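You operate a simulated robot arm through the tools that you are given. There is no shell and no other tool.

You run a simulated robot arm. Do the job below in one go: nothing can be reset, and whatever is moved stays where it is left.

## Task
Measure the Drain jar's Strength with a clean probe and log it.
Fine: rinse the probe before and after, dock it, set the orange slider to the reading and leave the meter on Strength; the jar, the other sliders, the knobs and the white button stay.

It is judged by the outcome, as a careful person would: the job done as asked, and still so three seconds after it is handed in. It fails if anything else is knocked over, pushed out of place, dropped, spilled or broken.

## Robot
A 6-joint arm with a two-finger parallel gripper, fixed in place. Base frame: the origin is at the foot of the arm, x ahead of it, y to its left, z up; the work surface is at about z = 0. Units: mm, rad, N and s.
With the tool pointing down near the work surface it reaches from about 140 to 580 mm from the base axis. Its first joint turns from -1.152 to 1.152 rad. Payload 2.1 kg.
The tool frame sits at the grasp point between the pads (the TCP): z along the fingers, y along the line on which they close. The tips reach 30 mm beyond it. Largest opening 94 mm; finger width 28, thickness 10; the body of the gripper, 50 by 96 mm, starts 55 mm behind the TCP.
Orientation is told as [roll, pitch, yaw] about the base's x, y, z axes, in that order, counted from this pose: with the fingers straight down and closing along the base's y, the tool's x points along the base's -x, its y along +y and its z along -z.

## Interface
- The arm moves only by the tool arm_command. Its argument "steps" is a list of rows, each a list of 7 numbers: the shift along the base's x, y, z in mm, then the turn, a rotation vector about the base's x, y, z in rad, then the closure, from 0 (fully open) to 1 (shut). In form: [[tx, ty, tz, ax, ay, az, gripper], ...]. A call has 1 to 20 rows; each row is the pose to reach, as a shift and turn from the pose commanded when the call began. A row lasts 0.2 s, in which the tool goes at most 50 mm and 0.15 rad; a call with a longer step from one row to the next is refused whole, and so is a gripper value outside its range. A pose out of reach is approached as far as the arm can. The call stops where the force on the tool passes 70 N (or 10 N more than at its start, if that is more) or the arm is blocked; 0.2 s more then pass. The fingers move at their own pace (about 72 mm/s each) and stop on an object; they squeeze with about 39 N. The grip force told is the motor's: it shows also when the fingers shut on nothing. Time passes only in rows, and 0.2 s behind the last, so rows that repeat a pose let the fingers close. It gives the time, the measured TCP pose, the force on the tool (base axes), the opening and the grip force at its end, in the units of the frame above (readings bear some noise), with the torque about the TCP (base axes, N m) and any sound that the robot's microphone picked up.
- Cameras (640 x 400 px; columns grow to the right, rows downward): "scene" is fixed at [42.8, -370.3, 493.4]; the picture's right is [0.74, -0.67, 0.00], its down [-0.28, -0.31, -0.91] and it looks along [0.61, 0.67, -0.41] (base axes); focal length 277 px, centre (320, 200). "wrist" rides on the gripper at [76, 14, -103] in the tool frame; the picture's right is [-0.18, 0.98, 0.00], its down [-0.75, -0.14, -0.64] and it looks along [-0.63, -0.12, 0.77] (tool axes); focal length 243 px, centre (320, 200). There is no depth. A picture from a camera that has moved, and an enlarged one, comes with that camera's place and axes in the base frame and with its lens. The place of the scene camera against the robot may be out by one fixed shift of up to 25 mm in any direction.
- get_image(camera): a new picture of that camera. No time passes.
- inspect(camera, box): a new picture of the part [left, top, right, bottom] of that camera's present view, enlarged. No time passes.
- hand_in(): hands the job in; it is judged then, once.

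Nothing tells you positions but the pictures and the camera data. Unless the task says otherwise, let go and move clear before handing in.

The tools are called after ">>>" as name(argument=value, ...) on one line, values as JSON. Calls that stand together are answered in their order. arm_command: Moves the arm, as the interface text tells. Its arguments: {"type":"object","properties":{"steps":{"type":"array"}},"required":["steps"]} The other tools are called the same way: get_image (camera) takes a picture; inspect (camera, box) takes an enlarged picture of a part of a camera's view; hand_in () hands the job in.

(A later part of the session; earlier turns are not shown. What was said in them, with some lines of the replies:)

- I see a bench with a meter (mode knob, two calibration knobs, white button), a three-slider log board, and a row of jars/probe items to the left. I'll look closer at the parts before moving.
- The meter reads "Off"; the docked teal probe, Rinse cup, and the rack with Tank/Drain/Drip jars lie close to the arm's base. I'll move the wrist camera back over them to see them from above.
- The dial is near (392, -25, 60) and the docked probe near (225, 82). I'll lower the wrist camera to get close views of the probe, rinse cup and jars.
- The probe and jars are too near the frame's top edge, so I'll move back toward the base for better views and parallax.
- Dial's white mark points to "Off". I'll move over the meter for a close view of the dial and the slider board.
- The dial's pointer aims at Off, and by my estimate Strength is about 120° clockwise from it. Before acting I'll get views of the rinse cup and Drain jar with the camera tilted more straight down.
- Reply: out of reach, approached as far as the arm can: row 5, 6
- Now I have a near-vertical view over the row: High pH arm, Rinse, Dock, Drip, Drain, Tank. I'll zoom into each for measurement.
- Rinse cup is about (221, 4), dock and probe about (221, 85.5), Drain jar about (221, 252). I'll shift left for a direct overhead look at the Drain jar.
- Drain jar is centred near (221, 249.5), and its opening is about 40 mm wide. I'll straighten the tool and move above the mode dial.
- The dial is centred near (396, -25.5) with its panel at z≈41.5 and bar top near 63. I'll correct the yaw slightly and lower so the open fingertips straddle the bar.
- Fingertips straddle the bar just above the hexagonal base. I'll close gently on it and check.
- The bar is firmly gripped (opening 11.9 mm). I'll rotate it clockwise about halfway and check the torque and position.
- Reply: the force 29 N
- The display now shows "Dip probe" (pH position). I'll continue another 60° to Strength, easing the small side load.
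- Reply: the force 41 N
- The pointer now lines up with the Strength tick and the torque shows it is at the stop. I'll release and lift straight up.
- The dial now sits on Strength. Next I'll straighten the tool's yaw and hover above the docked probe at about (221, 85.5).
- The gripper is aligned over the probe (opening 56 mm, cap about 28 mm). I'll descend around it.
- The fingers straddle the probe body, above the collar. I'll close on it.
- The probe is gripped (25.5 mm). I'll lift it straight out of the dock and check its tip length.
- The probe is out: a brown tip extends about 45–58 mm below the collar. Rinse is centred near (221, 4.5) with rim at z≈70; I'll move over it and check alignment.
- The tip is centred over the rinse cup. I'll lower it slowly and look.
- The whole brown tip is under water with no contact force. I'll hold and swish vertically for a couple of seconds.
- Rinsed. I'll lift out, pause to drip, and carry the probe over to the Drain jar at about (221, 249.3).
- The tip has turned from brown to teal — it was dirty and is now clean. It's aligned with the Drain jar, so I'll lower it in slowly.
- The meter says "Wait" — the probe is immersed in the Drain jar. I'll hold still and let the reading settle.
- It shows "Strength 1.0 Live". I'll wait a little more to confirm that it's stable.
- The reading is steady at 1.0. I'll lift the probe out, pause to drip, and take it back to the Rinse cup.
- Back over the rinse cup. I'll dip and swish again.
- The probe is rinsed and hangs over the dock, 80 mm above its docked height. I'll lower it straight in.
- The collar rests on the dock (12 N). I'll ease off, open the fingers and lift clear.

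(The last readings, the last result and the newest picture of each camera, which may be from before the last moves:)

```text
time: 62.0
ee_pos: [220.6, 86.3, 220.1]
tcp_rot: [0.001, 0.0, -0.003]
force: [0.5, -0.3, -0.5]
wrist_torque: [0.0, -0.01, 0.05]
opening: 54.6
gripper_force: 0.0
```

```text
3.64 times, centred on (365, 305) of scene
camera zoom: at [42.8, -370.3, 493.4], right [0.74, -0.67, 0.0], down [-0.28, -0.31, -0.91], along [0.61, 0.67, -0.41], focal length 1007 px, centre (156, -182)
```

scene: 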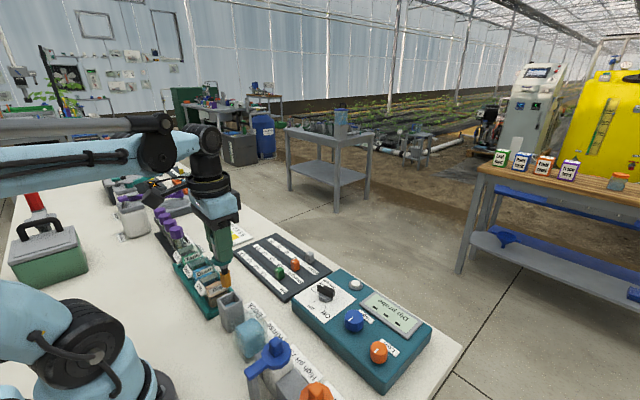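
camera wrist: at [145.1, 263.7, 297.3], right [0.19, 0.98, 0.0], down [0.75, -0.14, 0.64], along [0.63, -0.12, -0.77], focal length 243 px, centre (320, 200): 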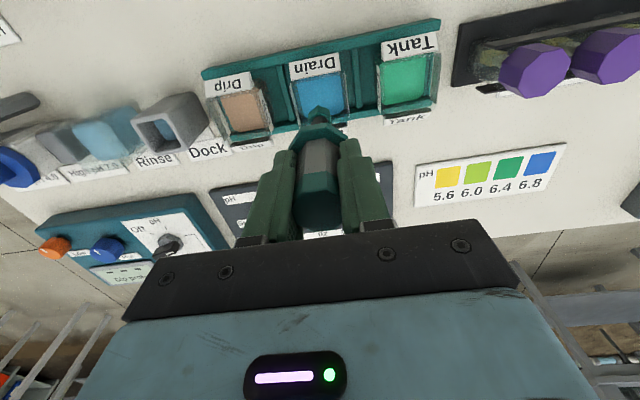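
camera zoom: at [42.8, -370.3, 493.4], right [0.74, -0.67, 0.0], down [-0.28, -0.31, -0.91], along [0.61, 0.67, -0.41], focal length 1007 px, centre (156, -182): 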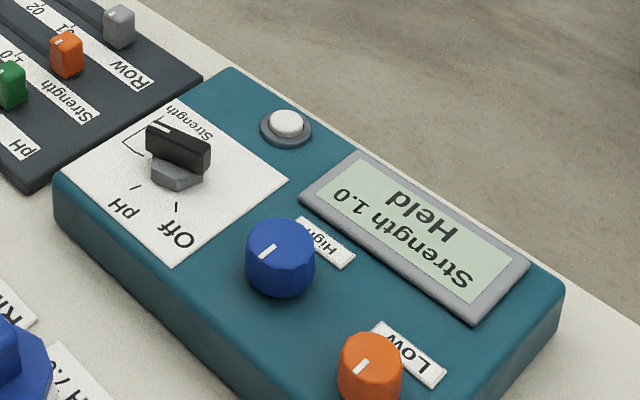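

The probe is docked and the meter holds "Strength 1.0". Now I'll move over the log board for a close view of the orange slider and its scale.

>>> arm_command(steps=[[40, 5, 0, 0, 0, 0, 0.42], [85, 15, 0, 0, 0, 0, 0.42], [130, 25, 0, 0, 0, 0, 0.42], [175, 35, -15, 0, 0, 0, 0.42], [205, 39, -40, 0, 0, 0, 0.42], [219, 39, -75, 0, 0, 0, 0.42], [219, 39, -80, 0, 0, 0, 0.42], [219, 39, -80, 0, 0, 0, 0.42]])

>>> get_image(camera="wrist")

>>> inspect(camera="wrist", box=[240, 20, 440, 145])

>>> inspect(camera="scene", box=[260, 230, 330, 290])

```text
time: 63.8
ee_pos: [440.3, 123.2, 140.0]
tcp_rot: [0.001, 0.002, -0.002]
force: [0.1, -0.5, -0.2]
wrist_torque: [0.0, -0.03, -0.02]
opening: 54.5
gripper_force: 0.0
```

```text
taken
camera wrist: at [365.2, 139.1, 242.9], right [0.19, 0.98, 0.0], down [0.75, -0.14, 0.64], along [0.63, -0.12, -0.77], focal length 243 px, centre (320, 200)
```

wrist: 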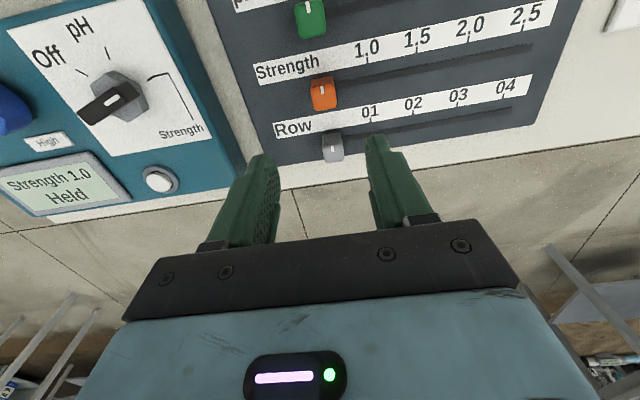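

```text
3.20 times, centred on (340, 82) of wrist
camera zoom: at [365.2, 139.1, 242.9], right [0.19, 0.98, 0.0], down [0.75, -0.14, 0.64], along [0.63, -0.12, -0.77], focal length 776 px, centre (256, 576)
```

zoom: 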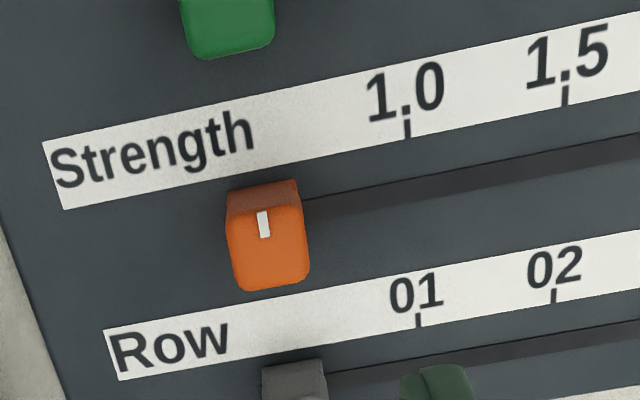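

```text
6.67 times, centred on (295, 260) of scene
camera zoom: at [42.8, -370.3, 493.4], right [0.74, -0.67, 0.0], down [-0.28, -0.31, -0.91], along [0.61, 0.67, -0.41], focal length 1846 px, centre (487, -200)
```

zoom: 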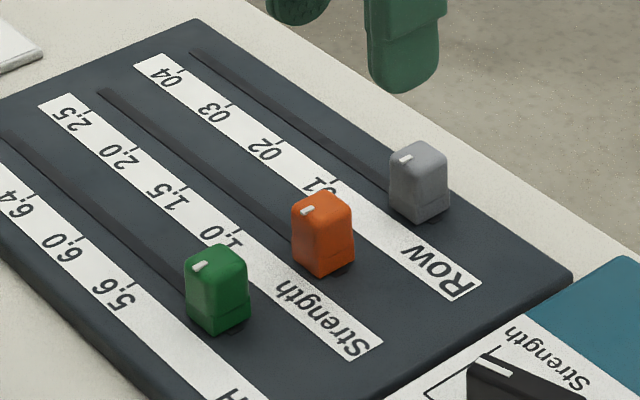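

The orange slider's centre is about (427, 130.8), top z≈42, board z≈13. The 1.0 tick is at y≈170.4, so it must move about +40 mm. I'll align over it and check.

>>> arm_command(steps=[[-13, 7.6, 0, 0, 0, 0, 0.5], [-13, 7.6, -15, 0, 0, 0, 0.55], [-13, 7.6, -30, 0, 0, 0, 0.55], [-13, 7.6, -45, 0, 0, 0, 0.55], [-13, 7.6, -55, 0, 0, 0, 0.55], [-13, 7.6, -55, 0, 0, 0, 0.55]])

>>> get_image(camera="wrist")

>>> inspect(camera="wrist", box=[220, 60, 420, 185])

>>> inspect(camera="scene", box=[250, 220, 340, 300])

```text
time: 65.2
ee_pos: [426.7, 132.8, 85.4]
tcp_rot: [0.0, 0.001, -0.003]
force: [-0.5, 0.0, -0.5]
wrist_torque: [0.0, 0.03, 0.0]
opening: 42.1
gripper_force: 0.1
```

```text
taken
camera wrist: at [351.1, 146.6, 187.1], right [0.19, 0.98, 0.0], down [0.75, -0.14, 0.64], along [0.63, -0.12, -0.77], focal length 243 px, centre (320, 200)
```

wrist: 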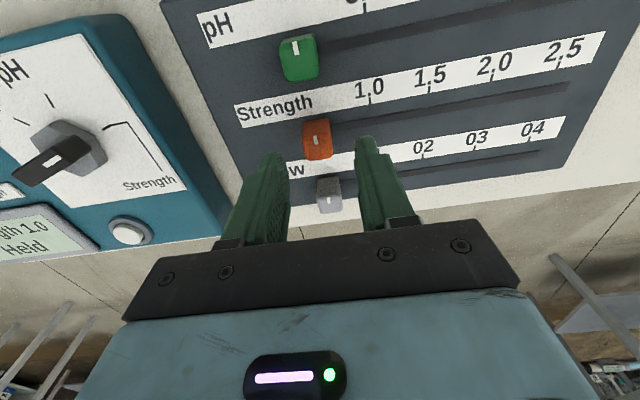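

```text
3.20 times, centred on (320, 122) of wrist
camera zoom: at [351.1, 146.6, 187.1], right [0.19, 0.98, 0.0], down [0.75, -0.14, 0.64], along [0.63, -0.12, -0.77], focal length 776 px, centre (320, 448)
```

zoom: 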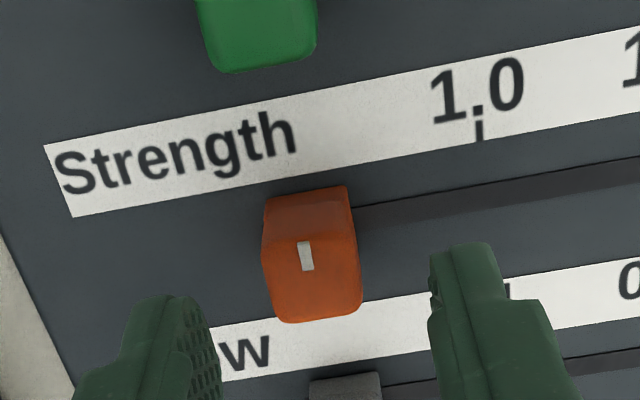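

```text
5.00 times, centred on (295, 260) of scene
camera zoom: at [42.8, -370.3, 493.4], right [0.74, -0.67, 0.0], down [-0.28, -0.31, -0.91], along [0.61, 0.67, -0.41], focal length 1385 px, centre (445, -100)
```

zoom: 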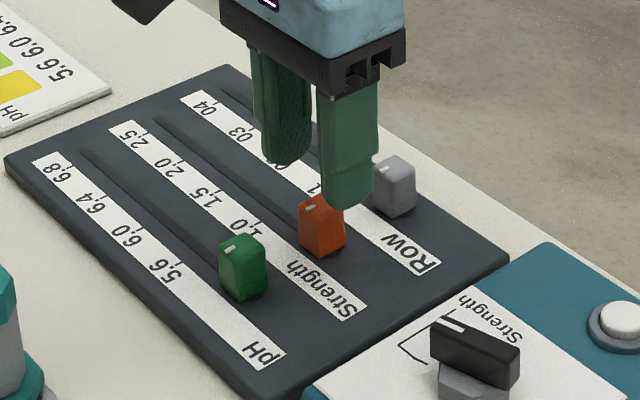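

The slider sits about 1–2 mm to the right-hand side of the tool axis (−y); I'll correct that and lower around it.

>>> arm_command(steps=[[0, -1.4, -10, 0, 0, 0, 0.55], [0, -1.4, -20, 0, 0, 0, 0.55], [0, -1.4, -28, 0, 0, 0, 0.55], [0, -1.4, -32, 0, 0, 0, 0.55], [0, -1.4, -32, 0, 0, 0, 0.55]])

>>> inspect(camera="wrist", box=[220, 60, 420, 215])

>>> inspect(camera="scene", box=[250, 220, 340, 300])

```text
time: 66.4
ee_pos: [427.5, 130.7, 53.5]
tcp_rot: [0.001, 0.0, -0.001]
force: [0.2, 0.2, 0.9]
wrist_torque: [-0.03, -0.06, 0.01]
opening: 42.1
gripper_force: 0.0
```

```text
2.58 times, centred on (320, 138) of wrist
camera zoom: at [351.4, 145.1, 155.5], right [0.19, 0.98, 0.0], down [0.75, -0.14, 0.64], along [0.63, -0.12, -0.77], focal length 626 px, centre (320, 361)
```

zoom: 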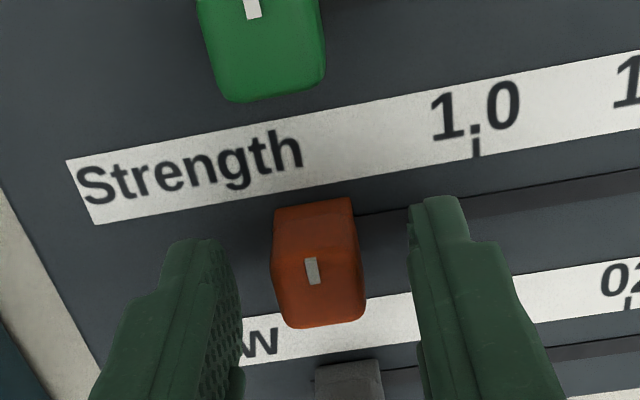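

```text
5.00 times, centred on (295, 260) of scene
camera zoom: at [42.8, -370.3, 493.4], right [0.74, -0.67, 0.0], down [-0.28, -0.31, -0.91], along [0.61, 0.67, -0.41], focal length 1385 px, centre (445, -100)
```

zoom: 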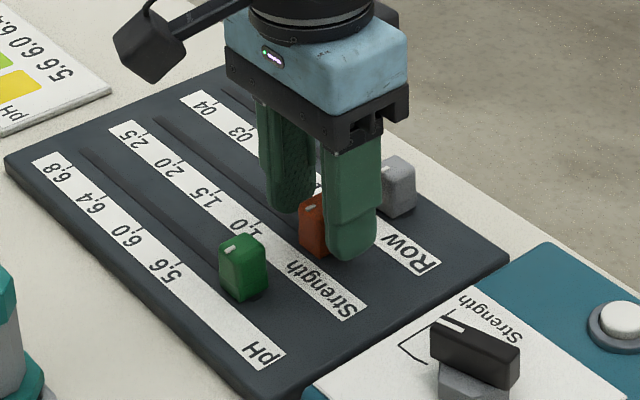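

>>> arm_command(steps=[[0, -0.5, 0, 0, 0, 0, 0.65], [0, -0.5, 0, 0, 0, 0, 0.75], [0, -0.5, 0, 0, 0, 0, 0.85], [0, -0.5, 0, 0, 0, 0, 0.9], [0, -0.5, 0, 0, 0, 0, 0.9]])

>>> inspect(camera="wrist", box=[220, 60, 420, 215])

```text
time: 67.6
ee_pos: [427.0, 130.1, 53.2]
tcp_rot: [0.001, -0.001, -0.001]
force: [0.2, 0.6, -0.8]
wrist_torque: [0.0, -0.03, 0.02]
opening: 19.1
gripper_force: 44.8
```

```text
2.58 times, centred on (320, 138) of wrist
camera zoom: at [351.4, 144.8, 155.5], right [0.19, 0.98, 0.0], down [0.75, -0.14, 0.64], along [0.63, -0.12, -0.77], focal length 626 px, centre (320, 361)
```

zoom: 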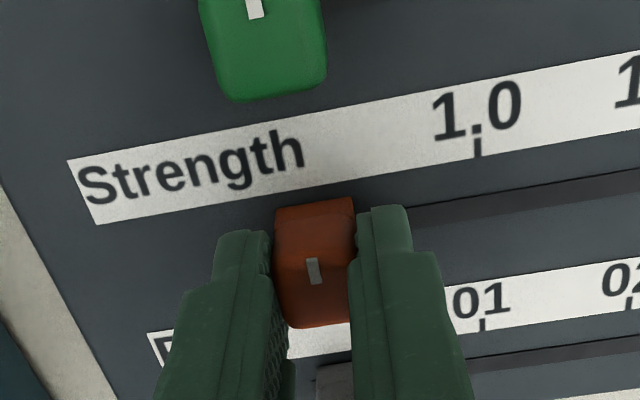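

The slider is gripped. I'll slide it +y by about 39.7 mm toward the 1.0 tick.

>>> arm_command(steps=[[0, 6, 0, 0, 0, 0, 0.9], [0, 13, 0, 0, 0, 0, 0.9], [0, 20, 0, 0, 0, 0, 0.9], [0, 27, 0, 0, 0, 0, 0.9], [0, 33, 0, 0, 0, 0, 0.9], [0, 37, 0, 0, 0, 0, 0.9], [0, 39.5, 0, 0, 0, 0, 0.9], [0, 39.5, 0, 0, 0, 0, 0.9]])

>>> inspect(camera="wrist", box=[220, 60, 420, 215])

>>> inspect(camera="scene", box=[250, 220, 340, 300])

```text
time: 69.4
ee_pos: [427.2, 169.0, 53.5]
tcp_rot: [0.001, 0.0, -0.002]
force: [7.4, -0.2, 3.7]
wrist_torque: [-0.03, 0.61, 0.04]
opening: 19.4
gripper_force: 44.9
```

```text
2.58 times, centred on (320, 138) of wrist
camera zoom: at [351.3, 184.5, 155.5], right [0.19, 0.98, 0.0], down [0.75, -0.14, 0.64], along [0.63, -0.12, -0.77], focal length 626 px, centre (320, 361)
```

zoom: 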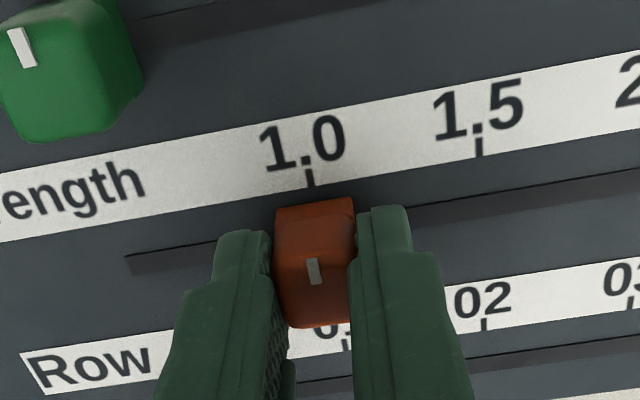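

```text
5.00 times, centred on (295, 260) of scene
camera zoom: at [42.8, -370.3, 493.4], right [0.74, -0.67, 0.0], down [-0.28, -0.31, -0.91], along [0.61, 0.67, -0.41], focal length 1385 px, centre (445, -100)
```

zoom: 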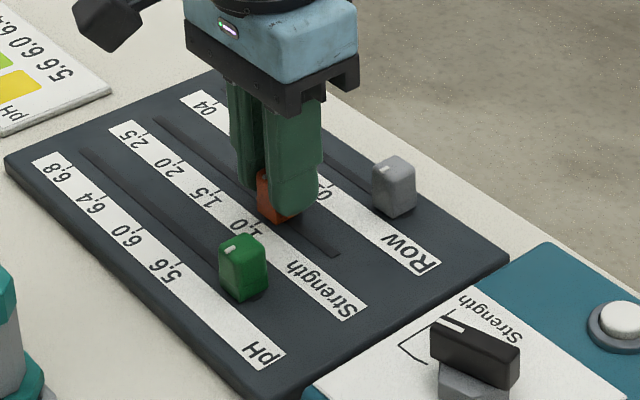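

The mark is nearly at the 1.0 tick (about 0.4 mm short). I'll nudge, release, lift, and place the camera directly in line to verify without parallax.

>>> arm_command(steps=[[0, 0.4, 0, 0, 0, 0, 0.9], [0, 0.4, 0, 0, 0, 0, 0.9], [0, 0.4, 0, 0, 0, 0, 0.75], [0, 0.4, 0, 0, 0, 0, 0.6], [0, 0.4, 0, 0, 0, 0, 0.55], [0, 0.4, 0, 0, 0, 0, 0.55], [0, 0.4, 15, 0, 0, 0, 0.55], [0, 0.4, 35, 0, 0, 0, 0.55], [0, -6, 60, 0, 0, 0, 0.55], [0, -14, 80, 0, 0, 0, 0.55], [0, -14, 80, 0, 0, 0, 0.55]])

>>> get_image(camera="wrist")

>>> inspect(camera="wrist", box=[240, 60, 400, 160])

>>> inspect(camera="scene", box=[250, 220, 340, 300])

```text
time: 71.8
ee_pos: [425.5, 156.0, 134.5]
tcp_rot: [-0.001, 0.001, -0.003]
force: [-0.7, -0.1, 0.9]
wrist_torque: [0.04, -0.05, 0.02]
opening: 42.1
gripper_force: 0.1
```

```text
taken
camera wrist: at [350.6, 170.2, 235.8], right [0.19, 0.98, 0.0], down [0.75, -0.14, 0.64], along [0.63, -0.12, -0.77], focal length 243 px, centre (320, 200)
```

wrist: 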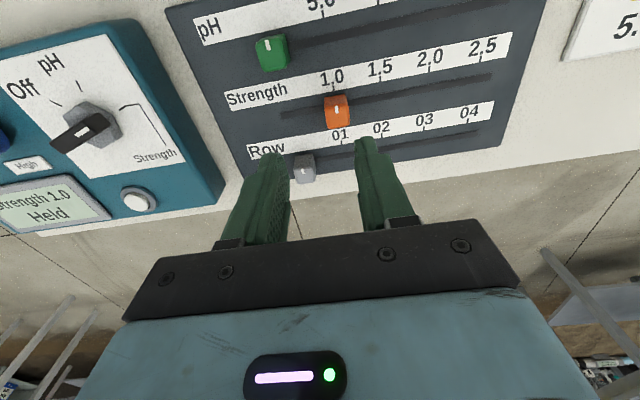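

```text
4.00 times, centred on (320, 110) of wrist
camera zoom: at [350.6, 170.2, 235.8], right [0.19, 0.98, 0.0], down [0.75, -0.14, 0.64], along [0.63, -0.12, -0.77], focal length 970 px, centre (320, 560)
```

zoom: 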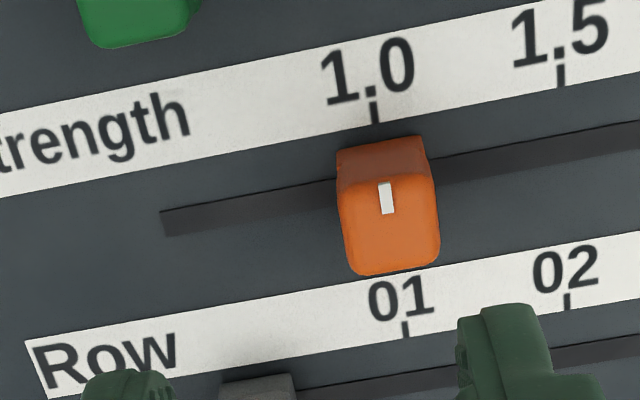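

```text
5.00 times, centred on (295, 260) of scene
camera zoom: at [42.8, -370.3, 493.4], right [0.74, -0.67, 0.0], down [-0.28, -0.31, -0.91], along [0.61, 0.67, -0.41], focal length 1385 px, centre (445, -100)
```

zoom: 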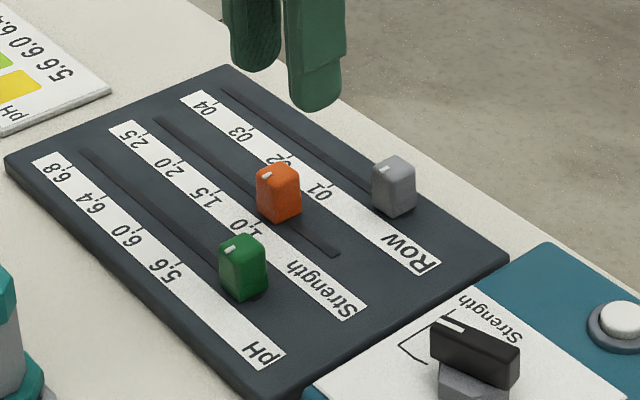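

The slider's mark lines up with the 1.0 tick within about 0.3 mm. I'll retreat upward and do a final check of everything.

>>> arm_command(steps=[[0, 0, 40, 0, 0, 0, 0.5], [-10, -10, 80, 0, 0, 0, 0.4], [-20, -20, 120, 0, 0, 0, 0.2], [-30, -40, 160, 0, 0, 0, 0], [-40, -60, 200, 0, 0, 0, 0], [-50, -80, 240, 0, 0, 0, 0], [-55, -84, 260, 0, 0, 0, 0], [-55, -84, 260, 0, 0, 0, 0]])

>>> get_image(camera="scene")

>>> inspect(camera="scene", box=[160, 220, 300, 370])

>>> inspect(camera="scene", box=[240, 220, 450, 380])

>>> inspect(camera="wrist", box=[100, 0, 480, 200])

```text
time: 73.6
ee_pos: [371.1, 71.8, 394.2]
tcp_rot: [0.0, 0.0, -0.001]
force: [0.8, 0.5, -0.1]
wrist_torque: [-0.04, -0.01, -0.01]
opening: 93.7
gripper_force: 0.0
```

```text
taken
```

scene: 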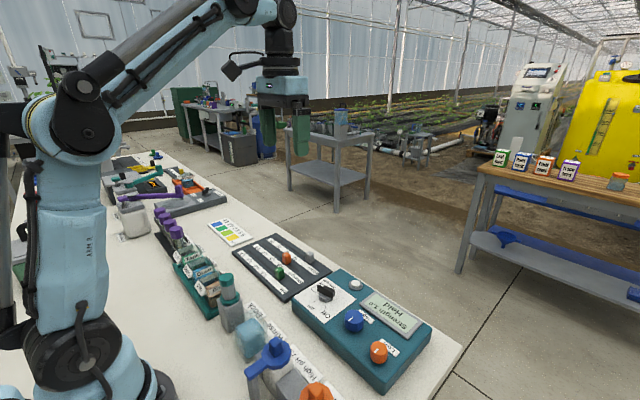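

```text
2.67 times, centred on (230, 295) of scene
camera zoom: at [42.8, -370.3, 493.4], right [0.74, -0.67, 0.0], down [-0.28, -0.31, -0.91], along [0.61, 0.67, -0.41], focal length 738 px, centre (560, -53)
```

zoom: 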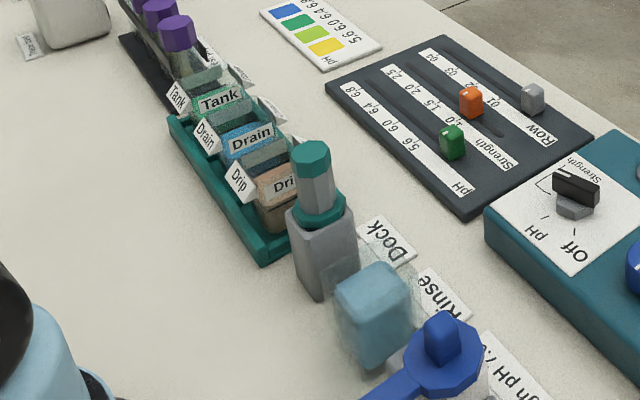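

```text
2.50 times, centred on (345, 300) of scene
camera zoom: at [42.8, -370.3, 493.4], right [0.74, -0.67, 0.0], down [-0.28, -0.31, -0.91], along [0.61, 0.67, -0.41], focal length 692 px, centre (258, -50)
```

zoom: 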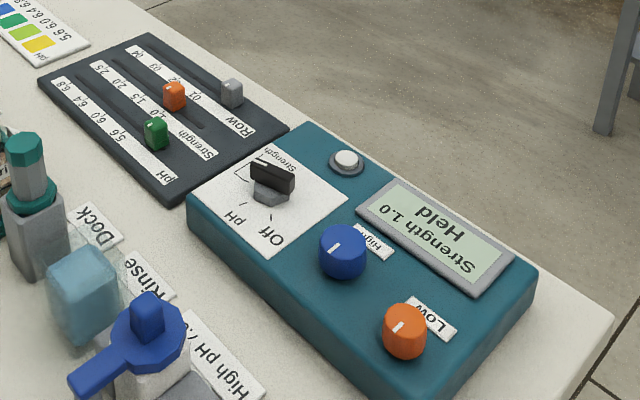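

```text
1.68 times, centred on (290, 100) of wrist
camera zoom: at [295.6, 86.0, 496.2], right [0.19, 0.98, 0.0], down [0.75, -0.14, 0.64], along [0.63, -0.12, -0.77], focal length 409 px, centre (370, 368)
```

zoom: 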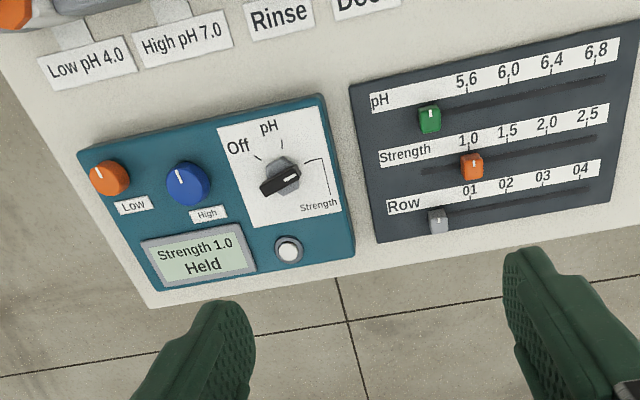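

The probe is rinsed and docked, and the meter is on Strength showing 1.0 (Held). The orange slider sits at 1.0, and the jars, the other sliders, the knobs and the button look unmoved. The arm is clear, so I'm handing the job in.

>>> hand_in()

```text
The job is handed in.
```

The Drain jar's Strength reads 1.0. I logged it by setting the orange slider to the 1.0 mark, lined up to within about 0.3 mm.

- **Probe:** I rinsed it before and after the measurement, and it is back in its dock. It came out of the dock with a brown tip, which turned teal after the first rinse.
- **Reading:** the meter showed 1.0 live and stayed there for about three seconds. It is still on Strength and holds the value.
- **Everything else:** in the final pictures the jars, the green and grey sliders, the Low and High knobs and the white button look as they did at the start. The gripper is empty and clear of the bench.

The job is handed in.
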